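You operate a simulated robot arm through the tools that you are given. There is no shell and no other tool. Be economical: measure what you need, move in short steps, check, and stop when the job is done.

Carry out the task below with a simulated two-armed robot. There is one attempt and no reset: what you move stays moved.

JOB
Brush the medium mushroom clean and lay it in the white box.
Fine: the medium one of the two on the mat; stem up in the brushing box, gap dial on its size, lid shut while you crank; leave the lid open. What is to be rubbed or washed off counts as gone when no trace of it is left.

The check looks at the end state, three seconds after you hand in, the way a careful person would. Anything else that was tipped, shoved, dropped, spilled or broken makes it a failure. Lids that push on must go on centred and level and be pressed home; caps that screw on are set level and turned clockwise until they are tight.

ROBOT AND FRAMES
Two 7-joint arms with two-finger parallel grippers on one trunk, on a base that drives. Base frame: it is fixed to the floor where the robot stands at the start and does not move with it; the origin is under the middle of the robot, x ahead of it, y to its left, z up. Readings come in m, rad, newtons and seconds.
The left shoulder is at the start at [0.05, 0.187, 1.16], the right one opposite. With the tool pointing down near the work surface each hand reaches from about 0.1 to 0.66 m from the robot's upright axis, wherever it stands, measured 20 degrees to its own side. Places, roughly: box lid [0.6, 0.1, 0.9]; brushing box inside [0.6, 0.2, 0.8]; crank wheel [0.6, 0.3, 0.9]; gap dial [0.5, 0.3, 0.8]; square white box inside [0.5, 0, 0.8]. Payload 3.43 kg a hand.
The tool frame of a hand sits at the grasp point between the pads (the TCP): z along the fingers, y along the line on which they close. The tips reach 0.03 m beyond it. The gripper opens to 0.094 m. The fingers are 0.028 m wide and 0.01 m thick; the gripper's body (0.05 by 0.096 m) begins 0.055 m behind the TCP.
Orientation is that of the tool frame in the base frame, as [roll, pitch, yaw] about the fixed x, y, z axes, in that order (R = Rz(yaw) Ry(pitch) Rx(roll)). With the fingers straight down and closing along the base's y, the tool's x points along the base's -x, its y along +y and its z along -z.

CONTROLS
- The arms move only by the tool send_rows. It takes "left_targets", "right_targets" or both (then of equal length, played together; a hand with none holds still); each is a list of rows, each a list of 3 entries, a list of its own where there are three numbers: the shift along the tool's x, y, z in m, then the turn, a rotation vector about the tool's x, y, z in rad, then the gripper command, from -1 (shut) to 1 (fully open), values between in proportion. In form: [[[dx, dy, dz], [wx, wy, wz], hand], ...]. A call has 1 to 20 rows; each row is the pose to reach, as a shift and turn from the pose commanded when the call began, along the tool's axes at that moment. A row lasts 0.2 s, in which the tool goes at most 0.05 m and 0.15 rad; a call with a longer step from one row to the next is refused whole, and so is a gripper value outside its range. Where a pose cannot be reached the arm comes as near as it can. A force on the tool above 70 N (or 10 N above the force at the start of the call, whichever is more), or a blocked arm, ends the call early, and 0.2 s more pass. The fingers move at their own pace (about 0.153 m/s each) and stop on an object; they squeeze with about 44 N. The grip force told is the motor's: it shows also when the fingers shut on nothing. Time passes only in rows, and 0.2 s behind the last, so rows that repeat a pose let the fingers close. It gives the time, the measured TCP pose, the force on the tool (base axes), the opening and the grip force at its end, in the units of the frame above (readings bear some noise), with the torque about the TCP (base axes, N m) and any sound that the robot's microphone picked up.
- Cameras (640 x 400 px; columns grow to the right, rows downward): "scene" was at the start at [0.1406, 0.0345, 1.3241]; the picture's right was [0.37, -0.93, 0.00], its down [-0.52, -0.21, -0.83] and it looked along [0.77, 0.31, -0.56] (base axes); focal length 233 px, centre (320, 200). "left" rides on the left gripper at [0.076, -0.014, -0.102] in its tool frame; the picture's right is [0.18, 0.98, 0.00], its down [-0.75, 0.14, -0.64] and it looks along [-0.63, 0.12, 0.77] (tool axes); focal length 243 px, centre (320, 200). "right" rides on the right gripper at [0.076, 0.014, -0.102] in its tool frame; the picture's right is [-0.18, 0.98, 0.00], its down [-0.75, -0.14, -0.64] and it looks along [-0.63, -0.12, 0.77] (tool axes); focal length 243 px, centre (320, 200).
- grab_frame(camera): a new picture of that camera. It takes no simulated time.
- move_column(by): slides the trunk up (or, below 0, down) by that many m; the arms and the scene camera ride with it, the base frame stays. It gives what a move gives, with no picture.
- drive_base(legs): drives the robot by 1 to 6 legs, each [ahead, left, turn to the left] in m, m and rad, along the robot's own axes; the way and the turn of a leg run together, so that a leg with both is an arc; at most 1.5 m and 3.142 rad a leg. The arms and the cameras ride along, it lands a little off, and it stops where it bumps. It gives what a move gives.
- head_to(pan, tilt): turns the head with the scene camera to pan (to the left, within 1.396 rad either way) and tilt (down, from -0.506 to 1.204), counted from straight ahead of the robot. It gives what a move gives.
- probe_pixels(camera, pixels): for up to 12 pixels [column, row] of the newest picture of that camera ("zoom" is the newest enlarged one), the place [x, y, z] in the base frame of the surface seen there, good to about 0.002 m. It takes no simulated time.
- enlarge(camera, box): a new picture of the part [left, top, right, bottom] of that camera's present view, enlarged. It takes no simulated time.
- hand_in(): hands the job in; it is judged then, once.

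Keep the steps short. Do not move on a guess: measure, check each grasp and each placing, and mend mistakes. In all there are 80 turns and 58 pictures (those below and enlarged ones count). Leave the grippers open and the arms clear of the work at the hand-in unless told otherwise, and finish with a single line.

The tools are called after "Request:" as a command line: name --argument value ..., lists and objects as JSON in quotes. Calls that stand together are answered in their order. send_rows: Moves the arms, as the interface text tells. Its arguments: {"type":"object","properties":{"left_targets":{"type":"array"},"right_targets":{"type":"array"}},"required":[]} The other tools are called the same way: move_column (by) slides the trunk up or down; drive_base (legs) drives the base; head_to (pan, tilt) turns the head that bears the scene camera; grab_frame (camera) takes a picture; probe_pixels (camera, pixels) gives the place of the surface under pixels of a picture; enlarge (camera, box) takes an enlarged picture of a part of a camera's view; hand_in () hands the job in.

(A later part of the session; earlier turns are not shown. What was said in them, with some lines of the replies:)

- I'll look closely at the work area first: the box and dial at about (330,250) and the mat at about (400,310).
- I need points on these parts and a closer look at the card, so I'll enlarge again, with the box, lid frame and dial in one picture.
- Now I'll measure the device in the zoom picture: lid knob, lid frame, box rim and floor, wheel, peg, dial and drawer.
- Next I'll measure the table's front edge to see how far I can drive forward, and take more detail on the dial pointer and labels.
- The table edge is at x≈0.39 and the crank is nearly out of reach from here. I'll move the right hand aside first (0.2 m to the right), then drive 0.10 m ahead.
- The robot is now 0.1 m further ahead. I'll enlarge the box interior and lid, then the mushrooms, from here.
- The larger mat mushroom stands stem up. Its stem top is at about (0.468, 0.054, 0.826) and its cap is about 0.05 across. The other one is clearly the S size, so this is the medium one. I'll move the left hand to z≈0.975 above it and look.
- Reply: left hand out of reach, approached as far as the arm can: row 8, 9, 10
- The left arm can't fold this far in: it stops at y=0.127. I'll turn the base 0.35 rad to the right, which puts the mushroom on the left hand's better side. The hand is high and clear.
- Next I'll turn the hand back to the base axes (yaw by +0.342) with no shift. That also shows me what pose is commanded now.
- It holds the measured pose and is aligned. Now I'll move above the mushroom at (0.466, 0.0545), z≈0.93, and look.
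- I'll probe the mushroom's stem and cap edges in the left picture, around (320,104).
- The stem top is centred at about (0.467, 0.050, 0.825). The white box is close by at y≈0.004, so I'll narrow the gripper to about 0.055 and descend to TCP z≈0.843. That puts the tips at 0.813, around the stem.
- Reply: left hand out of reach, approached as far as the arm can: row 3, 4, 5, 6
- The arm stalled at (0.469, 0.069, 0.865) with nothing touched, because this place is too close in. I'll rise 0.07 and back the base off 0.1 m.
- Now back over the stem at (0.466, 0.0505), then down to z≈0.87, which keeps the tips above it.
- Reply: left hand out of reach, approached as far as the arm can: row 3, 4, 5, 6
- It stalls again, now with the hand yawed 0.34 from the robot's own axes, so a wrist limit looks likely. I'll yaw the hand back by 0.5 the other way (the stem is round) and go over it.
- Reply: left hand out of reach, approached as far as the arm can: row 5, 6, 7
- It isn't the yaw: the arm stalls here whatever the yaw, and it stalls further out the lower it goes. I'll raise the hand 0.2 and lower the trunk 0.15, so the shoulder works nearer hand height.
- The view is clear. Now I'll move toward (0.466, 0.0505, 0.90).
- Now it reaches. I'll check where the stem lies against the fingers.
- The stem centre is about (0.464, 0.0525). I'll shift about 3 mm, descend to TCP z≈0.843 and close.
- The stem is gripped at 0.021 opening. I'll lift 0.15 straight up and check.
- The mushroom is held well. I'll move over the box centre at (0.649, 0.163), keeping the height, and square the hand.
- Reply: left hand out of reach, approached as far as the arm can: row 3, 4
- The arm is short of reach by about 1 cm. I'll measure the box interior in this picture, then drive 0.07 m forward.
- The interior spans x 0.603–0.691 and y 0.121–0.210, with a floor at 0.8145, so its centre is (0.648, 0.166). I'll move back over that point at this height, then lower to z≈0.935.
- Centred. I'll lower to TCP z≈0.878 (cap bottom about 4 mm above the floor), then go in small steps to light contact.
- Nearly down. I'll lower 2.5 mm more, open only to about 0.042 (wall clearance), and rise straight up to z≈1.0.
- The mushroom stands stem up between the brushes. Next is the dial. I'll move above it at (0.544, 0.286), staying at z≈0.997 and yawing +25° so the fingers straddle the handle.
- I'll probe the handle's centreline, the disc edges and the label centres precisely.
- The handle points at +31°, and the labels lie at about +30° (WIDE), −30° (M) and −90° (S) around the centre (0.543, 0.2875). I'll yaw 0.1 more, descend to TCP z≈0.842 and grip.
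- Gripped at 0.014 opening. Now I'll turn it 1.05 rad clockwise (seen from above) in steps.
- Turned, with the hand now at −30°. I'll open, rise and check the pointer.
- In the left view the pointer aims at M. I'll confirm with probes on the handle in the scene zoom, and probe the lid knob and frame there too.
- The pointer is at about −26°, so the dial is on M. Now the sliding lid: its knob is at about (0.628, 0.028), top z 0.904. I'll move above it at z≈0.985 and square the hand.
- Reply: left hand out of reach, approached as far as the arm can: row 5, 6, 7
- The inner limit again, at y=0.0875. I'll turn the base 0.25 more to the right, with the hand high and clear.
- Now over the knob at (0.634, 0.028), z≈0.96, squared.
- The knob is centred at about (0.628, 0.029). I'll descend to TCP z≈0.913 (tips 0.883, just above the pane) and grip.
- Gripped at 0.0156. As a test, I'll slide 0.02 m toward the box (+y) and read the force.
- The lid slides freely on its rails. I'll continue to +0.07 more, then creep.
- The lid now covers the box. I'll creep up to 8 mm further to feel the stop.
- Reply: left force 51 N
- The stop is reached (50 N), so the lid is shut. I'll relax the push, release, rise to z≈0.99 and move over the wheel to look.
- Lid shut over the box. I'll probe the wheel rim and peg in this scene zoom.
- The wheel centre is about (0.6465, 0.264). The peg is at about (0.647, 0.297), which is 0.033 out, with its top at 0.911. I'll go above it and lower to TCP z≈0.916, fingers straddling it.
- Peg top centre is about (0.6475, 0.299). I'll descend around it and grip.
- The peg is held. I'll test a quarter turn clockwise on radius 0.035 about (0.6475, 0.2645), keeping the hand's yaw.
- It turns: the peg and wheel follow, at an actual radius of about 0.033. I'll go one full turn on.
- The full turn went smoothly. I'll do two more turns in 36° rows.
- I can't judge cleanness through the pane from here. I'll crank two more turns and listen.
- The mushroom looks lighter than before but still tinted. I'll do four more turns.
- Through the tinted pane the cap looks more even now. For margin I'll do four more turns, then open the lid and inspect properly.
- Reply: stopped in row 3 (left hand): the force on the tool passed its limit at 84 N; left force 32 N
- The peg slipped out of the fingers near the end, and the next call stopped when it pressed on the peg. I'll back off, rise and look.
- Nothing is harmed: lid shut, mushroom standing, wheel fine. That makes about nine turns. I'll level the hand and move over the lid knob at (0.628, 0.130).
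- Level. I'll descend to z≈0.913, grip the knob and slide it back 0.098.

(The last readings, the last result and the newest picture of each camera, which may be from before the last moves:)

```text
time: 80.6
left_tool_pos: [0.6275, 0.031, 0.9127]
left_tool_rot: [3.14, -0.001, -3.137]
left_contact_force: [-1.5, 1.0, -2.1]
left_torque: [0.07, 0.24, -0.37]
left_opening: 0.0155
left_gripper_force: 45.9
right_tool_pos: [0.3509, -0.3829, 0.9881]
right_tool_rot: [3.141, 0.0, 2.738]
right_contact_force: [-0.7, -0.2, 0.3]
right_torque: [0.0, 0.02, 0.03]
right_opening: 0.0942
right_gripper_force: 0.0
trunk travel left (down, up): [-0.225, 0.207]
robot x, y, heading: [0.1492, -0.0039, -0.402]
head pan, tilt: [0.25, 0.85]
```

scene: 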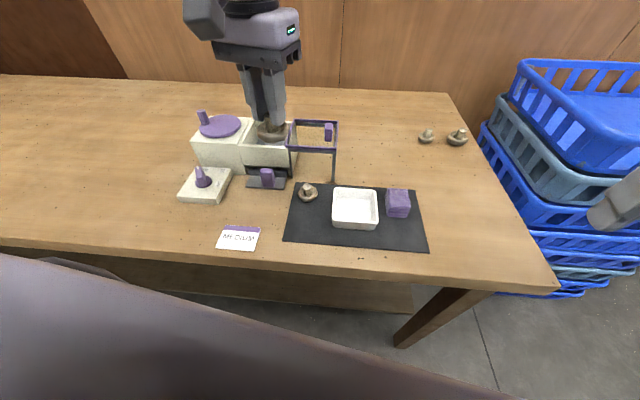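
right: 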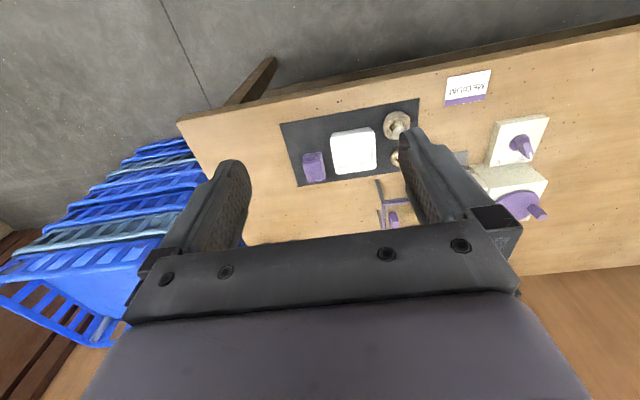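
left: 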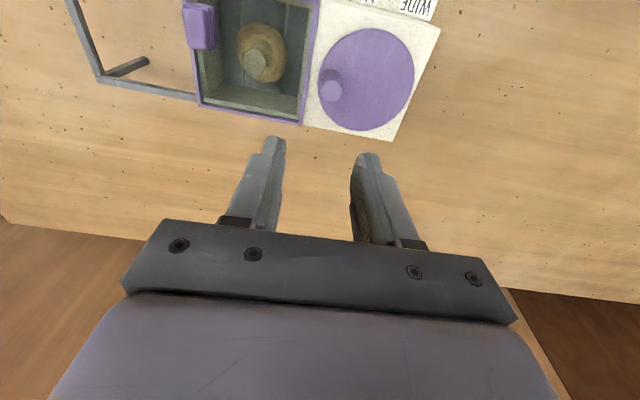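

The knob moved back to y=0.031, so the lid is open. I'll release, rise, go over the box at (0.648, 0.166) and inspect the mushroom.

Request:
send_rows --left_targets '[[[0, 0, 0], [0, 0, 0], -0.1], [[0, 0, 0], [0, 0, 0], -0.1], [[0, 0, -0.04], [0, 0, 0], -0.1], [[0, 0, -0.08], [0, 0, 0], -0.1], [[-0.01, 0.045, -0.08], [0, 0, 0], -0.1], [[-0.01, 0.09, -0.08], [0, 0, 0], -0.1], [[-0.01, 0.135, -0.08], [0, 0, 0], -0.1], [[-0.01, 0.135, -0.08], [0, 0, 0], -0.1]]'

Request:
enlarge --camera "left" --box '[240, 40, 400, 140]'

```text
time: 82.4
left_tool_pos: [0.6382, 0.1656, 0.991]
left_tool_rot: [3.14, 0.0, -3.139]
left_contact_force: [-0.3, 0.3, 0.7]
left_torque: [-0.01, 0.01, -0.03]
left_opening: 0.0425
left_gripper_force: 0.1
right_tool_pos: [0.3494, -0.3845, 0.9871]
right_tool_rot: [3.141, 0.0, 2.738]
right_contact_force: [-0.5, 0.4, 0.2]
right_torque: [-0.03, 0.01, -0.01]
right_opening: 0.0938
right_gripper_force: 0.0
trunk travel left (down, up): [-0.225, 0.207]
robot x, y, heading: [0.1482, -0.0029, -0.405]
head pan, tilt: [0.25, 0.85]
```

```text
4.00 times, centred on (320, 90) of left
```

zoom: 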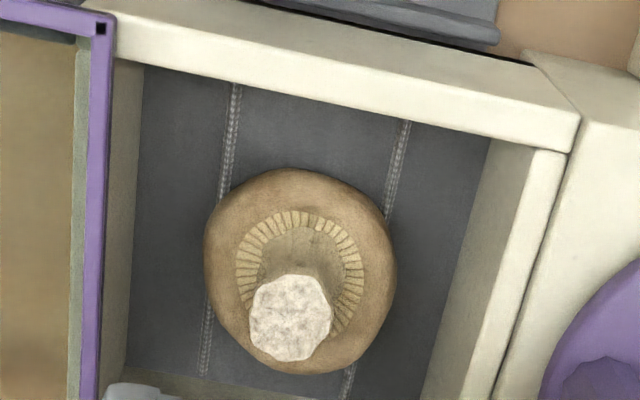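

The cap is an even tan, the stem is white and the gills are clear, with no grey soil left. I'll measure the stem for the pick-up.

Request:
probe_pixels --camera "zoom" --pixels '[[290, 318], [258, 318], [325, 318], [290, 285], [290, 350], [208, 260], [394, 260], [300, 170]]'

```text
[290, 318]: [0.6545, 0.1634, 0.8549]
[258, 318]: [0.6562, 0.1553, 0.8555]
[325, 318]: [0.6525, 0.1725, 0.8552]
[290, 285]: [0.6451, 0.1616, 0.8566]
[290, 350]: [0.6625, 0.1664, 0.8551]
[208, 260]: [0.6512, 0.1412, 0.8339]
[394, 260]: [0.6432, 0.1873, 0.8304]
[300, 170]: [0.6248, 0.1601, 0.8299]
```

Stem centre is (0.6540, 0.1637), top 0.855. I'll descend to TCP z≈0.873 and grip.

Request:
send_rows --left_targets '[[[-0.0155, -0.002, 0], [0, 0, 0], -0.1], [[-0.0155, -0.002, 0.04], [0, 0, 0], -0.1], [[-0.0155, -0.002, 0.08], [0, 0, 0], -0.1], [[-0.0155, -0.002, 0.105], [0, 0, 0], -0.1], [[-0.0155, -0.002, 0.118], [0, 0, 0], -0.1], [[-0.0155, -0.002, 0.118], [0, 0, 0], -0.1], [[-0.0155, -0.002, 0.118], [0, 0, 0], -1], [[-0.0155, -0.002, 0.118], [0, 0, 0], -1], [[-0.0155, -0.002, 0.118], [0, 0, 0], -1]]'

```text
time: 84.4
left_tool_pos: [0.6546, 0.1617, 0.8724]
left_tool_rot: [-3.141, 0.0, -3.139]
left_contact_force: [-0.1, 0.0, -0.2]
left_torque: [0.0, -0.01, -0.02]
left_opening: 0.0197
left_gripper_force: 11.4
right_tool_pos: [0.3503, -0.3839, 0.987]
right_tool_rot: [3.141, 0.001, 2.736]
right_contact_force: [-0.6, 0.1, 1.0]
right_torque: [0.02, 0.02, -0.01]
right_opening: 0.0938
right_gripper_force: 0.0
trunk travel left (down, up): [-0.225, 0.207]
robot x, y, heading: [0.1501, -0.0052, -0.406]
head pan, tilt: [0.25, 0.85]
```

Gripped at 0.0197. I'll lift 0.14 and look from the scene camera at the cap's side and underside.

Request:
send_rows --left_targets '[[[0, 0, -0.03], [0, 0, 0], -1], [[0, 0, -0.07], [0, 0, 0], -1], [[0, 0, -0.11], [0, 0, 0], -1], [[0, 0, -0.14], [0, 0, 0], -1], [[0, 0, -0.14], [0, 0, 0], -1]]'

Request:
enlarge --camera "scene" --box '[150, 50, 230, 110]'

```text
time: 85.6
left_tool_pos: [0.6569, 0.1653, 1.0144]
left_tool_rot: [3.141, 0.0, -3.14]
left_contact_force: [0.3, -0.1, -0.7]
left_torque: [-0.01, 0.01, 0.04]
left_opening: 0.0198
left_gripper_force: 12.0
right_tool_pos: [0.3506, -0.3825, 0.987]
right_tool_rot: [-3.141, -0.001, 2.737]
right_contact_force: [0.1, 0.4, 1.1]
right_torque: [-0.02, 0.04, 0.02]
right_opening: 0.094
right_gripper_force: 0.1
trunk travel left (down, up): [-0.225, 0.207]
robot x, y, heading: [0.147, -0.0044, -0.405]
head pan, tilt: [0.25, 0.85]
```

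```text
6.67 times, centred on (190, 80) of scene
```

zoom: 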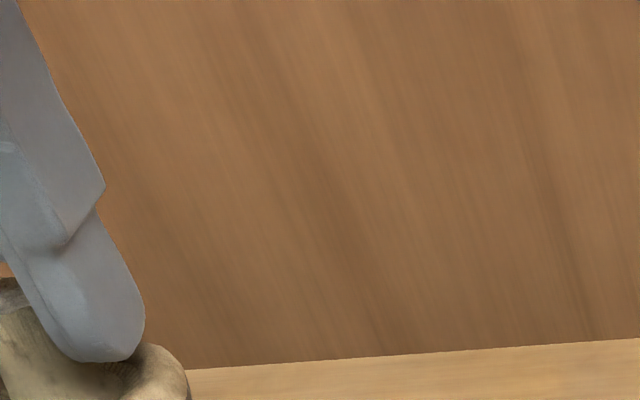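

I framed that too far right. Once more around (150, 110).

Request:
enlarge --camera "scene" --box '[110, 75, 206, 135]'

```text
6.67 times, centred on (158, 105) of scene
```

zoom: 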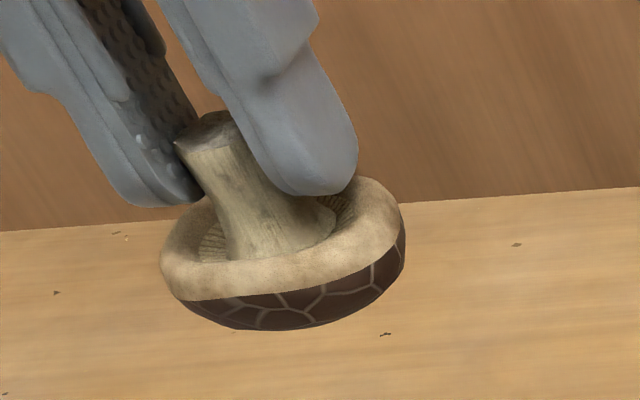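

The underside now shows a dark cap with a light crack pattern, with a sharp line at the rim. It could be natural shiitake skin, but I want to be sure it's not soil. I'll draw the hand nearer, raise it and tilt the dome toward the scene camera.

Request:
send_rows --left_targets '[[[0.03, 0, -0.03], [0, 0.12, 0], -1], [[0.06, -0.01, -0.06], [0, 0.24, 0], -1], [[0.09, -0.02, -0.09], [0, 0.36, 0], -1], [[0.1, -0.03, -0.1], [0, 0.48, 0], -1], [[0.1, -0.04, -0.1], [0, 0.6, 0], -1], [[0.1, -0.04, -0.1], [0, 0.6, 0], -1]]'

Request:
grab_frame --camera "scene"

```text
time: 87.0
left_tool_pos: [0.5506, 0.1196, 1.104]
left_tool_rot: [-3.139, -0.599, -3.139]
left_contact_force: [0.1, 0.7, -0.8]
left_torque: [-0.03, -0.05, 0.0]
left_opening: 0.0198
left_gripper_force: 11.8
left hand out of reach, approached as far as the arm can: row 5, 6
right_tool_pos: [0.3486, -0.3838, 0.9873]
right_tool_rot: [3.141, 0.001, 2.735]
right_contact_force: [-0.5, 0.6, 0.4]
right_torque: [0.01, -0.02, 0.04]
right_opening: 0.094
right_gripper_force: 0.0
trunk travel left (down, up): [-0.225, 0.207]
robot x, y, heading: [0.147, -0.0049, -0.401]
head pan, tilt: [0.25, 0.85]
```

```text
7 pictures are left
```

scene: 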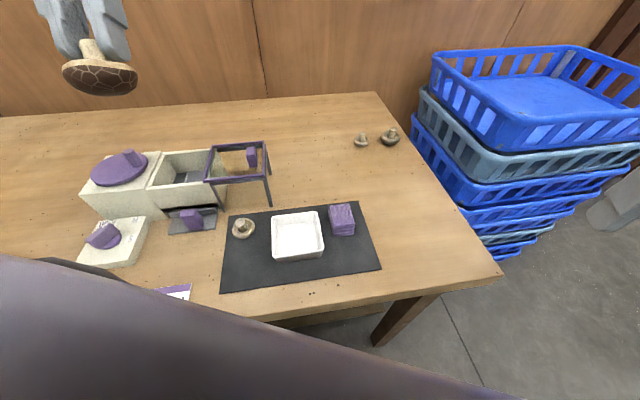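

I'll enlarge the dome, and the two spare mushrooms at (375,138) for comparison.

Request:
enlarge --camera "scene" --box '[50, 30, 150, 105]'

Request:
enlarge --camera "scene" --box '[345, 115, 409, 155]'

```text
5.33 times, centred on (100, 68) of scene
```

zoom: 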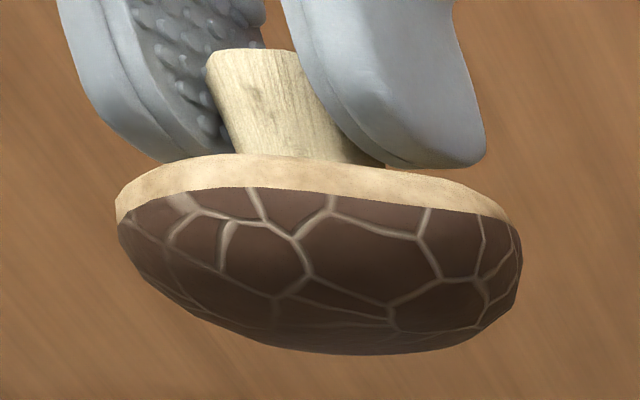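

```text
10.00 times, centred on (377, 135) of scene
```

zoom: 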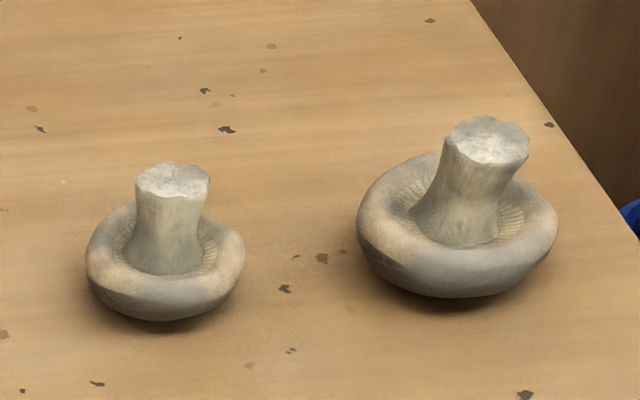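

The dome is clean natural skin with crisp cracks, and the spare ones by contrast are grey with soil. So the brushing is done. I'll level the hand again, then back the base 0.1 m and turn 0.15 right to reach the white box.

Request:
send_rows --left_targets '[[[0, 0, 0], [0, -0.12, 0], -1], [[0, 0, 0], [0, -0.24, 0], -1], [[0, 0, 0], [0, -0.36, 0], -1], [[0, 0, 0], [0, -0.48, 0], -1], [[0, 0, 0], [0, -0.6, 0], -1], [[0, 0, 0], [0, -0.6, 0], -1]]'

Request:
probe_pixels --camera "scene" --pixels '[[297, 233], [272, 217], [320, 213], [324, 248], [273, 257], [297, 214], [299, 251], [274, 236], [321, 231]]'

Request:
drive_base --legs '[[-0.1, 0, 0], [0, 0, -0.15]]'

```text
time: 88.4
left_tool_pos: [0.5503, 0.1206, 1.1016]
left_tool_rot: [3.141, 0.0, -3.138]
left_contact_force: [-0.2, 0.2, 0.9]
left_torque: [-0.01, -0.01, -0.02]
left_opening: 0.0194
left_gripper_force: 11.7
right_tool_pos: [0.3498, -0.3832, 0.9878]
right_tool_rot: [3.14, 0.0, 2.737]
right_contact_force: [0.2, 0.2, -0.4]
right_torque: [0.01, 0.02, 0.01]
right_opening: 0.0939
right_gripper_force: 0.1
trunk travel left (down, up): [-0.225, 0.207]
robot x, y, heading: [0.145, -0.0006, -0.409]
head pan, tilt: [0.25, 0.85]
```

```text
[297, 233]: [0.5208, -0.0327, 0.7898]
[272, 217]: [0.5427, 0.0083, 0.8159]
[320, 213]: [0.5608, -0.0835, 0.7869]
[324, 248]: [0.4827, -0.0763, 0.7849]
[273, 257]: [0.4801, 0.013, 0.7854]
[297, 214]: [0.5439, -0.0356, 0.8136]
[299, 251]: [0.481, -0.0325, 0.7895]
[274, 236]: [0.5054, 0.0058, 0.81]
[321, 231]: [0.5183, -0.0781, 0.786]
```

```text
time: 90.2
left_tool_pos: [0.4749, 0.0958, 1.1013]
left_tool_rot: [3.142, -0.001, 2.992]
left_contact_force: [-0.3, 1.2, 0.0]
left_torque: [0.01, -0.02, -0.01]
left_opening: 0.0194
left_gripper_force: 11.7
right_tool_pos: [0.1997, -0.3716, 0.987]
right_tool_rot: [3.141, 0.001, 2.582]
right_contact_force: [-1.1, -0.2, 0.5]
right_torque: [0.01, 0.03, -0.02]
right_opening: 0.094
right_gripper_force: 0.0
trunk travel left (down, up): [-0.225, 0.207]
robot x, y, heading: [0.0583, 0.0347, -0.557]
head pan, tilt: [0.25, 0.85]
```

The box centre is about (0.504, −0.036), floor 0.79, rim about 0.814. I'll move over it at z≈1.10, then down to 0.95.

Request:
send_rows --left_targets '[[[-0.0161, -0.042, 0], [0, 0, 0], -1], [[-0.0323, -0.0841, 0], [0, 0, 0], -1], [[-0.0484, -0.1262, 0], [0, 0, 0], -1], [[-0.0484, -0.1262, 0.04], [0, 0, 0], -1], [[-0.0484, -0.1262, 0.08], [0, 0, 0], -1], [[-0.0484, -0.1262, 0.12], [0, 0, 0], -1], [[-0.0484, -0.1262, 0.15], [0, 0, 0], -1], [[-0.0484, -0.1262, 0.15], [0, 0, 0], -1]]'

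```text
time: 92.0
left_tool_pos: [0.5029, -0.0366, 0.9511]
left_tool_rot: [-3.141, -0.001, 2.993]
left_contact_force: [-0.2, -0.3, -1.4]
left_torque: [0.01, 0.01, -0.01]
left_opening: 0.0195
left_gripper_force: 12.3
left hand out of reach, approached as far as the arm can: row 3
right_tool_pos: [0.1995, -0.3711, 0.9879]
right_tool_rot: [3.139, 0.001, 2.583]
right_contact_force: [-0.3, 0.3, 0.3]
right_torque: [-0.02, 0.0, -0.04]
right_opening: 0.0941
right_gripper_force: 0.0
trunk travel left (down, up): [-0.225, 0.207]
robot x, y, heading: [0.0578, 0.0348, -0.555]
head pan, tilt: [0.25, 0.85]
```

In place. I'll lower to z≈0.885 and check the alignment with the box.

Request:
send_rows --left_targets '[[[0, 0, 0.035], [0, 0, 0], -1], [[0, 0, 0.066], [0, 0, 0], -1], [[0, 0, 0.066], [0, 0, 0], -1]]'

Request:
grab_frame --camera "left"

```text
time: 92.8
left_tool_pos: [0.5015, -0.0371, 0.8827]
left_tool_rot: [3.141, -0.001, 2.992]
left_contact_force: [-0.4, 0.1, -0.2]
left_torque: [-0.02, -0.01, -0.02]
left_opening: 0.0195
left_gripper_force: 12.1
right_tool_pos: [0.1997, -0.3709, 0.9861]
right_tool_rot: [3.14, 0.0, 2.582]
right_contact_force: [-0.1, -1.2, 0.6]
right_torque: [0.02, 0.0, 0.0]
right_opening: 0.0938
right_gripper_force: 0.0
trunk travel left (down, up): [-0.225, 0.207]
robot x, y, heading: [0.0566, 0.036, -0.557]
head pan, tilt: [0.25, 0.85]
```

```text
4 pictures are left
```

left: 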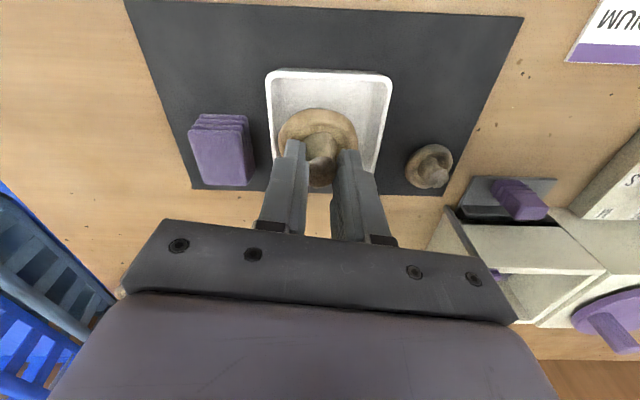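

Centred in the box. I'll lower to z≈0.848, release at small opening, and rise straight up.

Request:
send_rows --left_targets '[[[0, 0, 0.018], [0, 0, 0], -1], [[0, 0, 0.03], [0, 0, 0], -1], [[0, 0, 0.0347], [0, 0, 0], -1], [[0, 0, 0.0347], [0, 0, 0], -1], [[0, 0, 0.0347], [0, 0, 0], -0.1], [[0, 0, 0.0347], [0, 0, 0], -0.1], [[0, 0, 0.02], [0, 0, 0], -0.1], [[0, 0, -0.02], [0, 0, 0], -0.1], [[0, 0, -0.06], [0, 0, 0], -0.1], [[0, 0, -0.1], [0, 0, 0], -0.1], [[0, 0, -0.14], [0, 0, 0], 0.5]]'

Request:
grab_frame --camera "left"

```text
time: 95.2
left_tool_pos: [0.5013, -0.0364, 1.0249]
left_tool_rot: [-3.141, -0.002, 2.994]
left_contact_force: [0.0, 0.4, -0.6]
left_torque: [0.0, -0.02, -0.03]
left_opening: 0.0705
left_gripper_force: 0.1
right_tool_pos: [0.1991, -0.3708, 0.9879]
right_tool_rot: [3.139, 0.0, 2.582]
right_contact_force: [-0.1, 0.2, 0.9]
right_torque: [0.01, -0.01, 0.01]
right_opening: 0.0941
right_gripper_force: 0.0
trunk travel left (down, up): [-0.225, 0.207]
robot x, y, heading: [0.0557, 0.0407, -0.558]
head pan, tilt: [0.25, 0.85]
```

```text
3 pictures are left
```

left: 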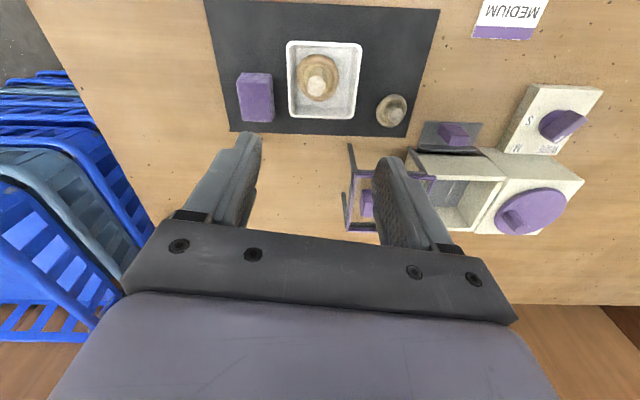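

The mushroom stands stem up in the white box. I'll raise the hand clear, open it fully, and take one last scene view.

Request:
send_rows --left_targets '[[[0.02, 0.03, -0.03], [0, 0, 0], 1], [[0.04, 0.06, -0.06], [0, 0, 0], 1], [[0.05, 0.1, -0.09], [0, 0, 0], 1], [[0.05, 0.14, -0.12], [0, 0, 0], 1], [[0.05, 0.18, -0.13], [0, 0, 0], 1]]'

Request:
drive_base --legs '[[-0.1, 0, 0.3]]'

Request:
grab_frame --camera "scene"

```text
refused: row 3 steps farther than a row can; nothing moved
```

```text
time: 96.6
left_tool_pos: [0.4147, 0.1381, 1.025]
left_tool_rot: [3.139, 0.0, -2.986]
left_contact_force: [0.0, 0.0, 0.0]
left_torque: [-0.01, -0.06, -0.01]
left_opening: 0.0705
left_gripper_force: 0.0
right_tool_pos: [0.2259, -0.2715, 0.9876]
right_tool_rot: [3.139, 0.0, 2.887]
right_contact_force: [-0.1, 0.0, 0.4]
right_torque: [0.0, 0.0, -0.02]
right_opening: 0.0942
right_gripper_force: 0.1
trunk travel left (down, up): [-0.225, 0.207]
robot x, y, heading: [-0.03, 0.075, -0.253]
head pan, tilt: [0.25, 0.85]
```

```text
2 pictures are left
```

scene: 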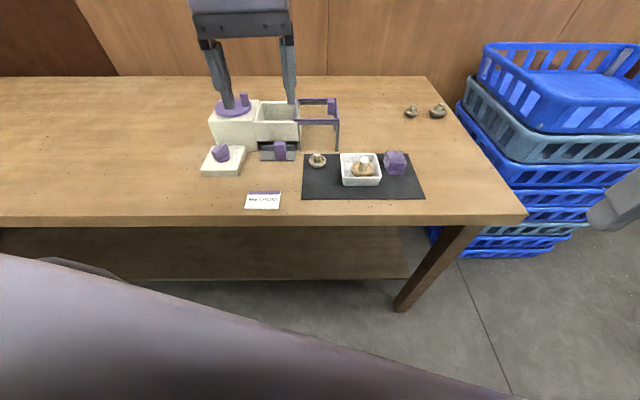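

The rows were refused because one step was too long, but the base did back off and the hand is clear at z≈1.02. I'll raise it a little more, open it, and check the device and mat close up.

Request:
send_rows --left_targets '[[[0.0, 0.0, -0.04], [0, 0, 0], 1], [[0.0, 0.03, -0.07], [0, 0, 0], 1], [[0.0, 0.06, -0.1], [0, 0, 0], 1], [[0.0, 0.06, -0.1], [0, 0, 0], 1]]'

Request:
enlarge --camera "scene" --box '[190, 80, 430, 220]'

```text
time: 97.6
left_tool_pos: [0.4075, 0.199, 1.1271]
left_tool_rot: [3.141, 0.001, -2.986]
left_contact_force: [0.0, 0.1, 0.4]
left_torque: [0.01, -0.01, -0.01]
left_opening: 0.094
left_gripper_force: 0.0
right_tool_pos: [0.2256, -0.2721, 0.9879]
right_tool_rot: [3.139, 0.0, 2.885]
right_contact_force: [0.1, -0.8, 0.9]
right_torque: [-0.02, -0.03, 0.03]
right_opening: 0.0941
right_gripper_force: 0.0
trunk travel left (down, up): [-0.225, 0.207]
robot x, y, heading: [-0.0331, 0.0719, -0.253]
head pan, tilt: [0.25, 0.85]
```

```text
2.67 times, centred on (310, 150) of scene
```

zoom: 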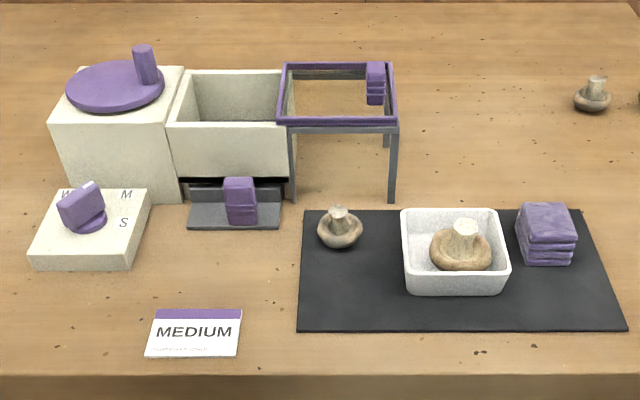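

The mushroom is clean and in the box, the lid is open, the dial is on M, nothing else has moved, and both grippers are open and clear. I'll hand in.

Request:
hand_in

```text
The job is handed in.
```

The medium mushroom is brushed clean and lies stem up in the white box; the lid is open, the dial is on M, and nothing else was moved.
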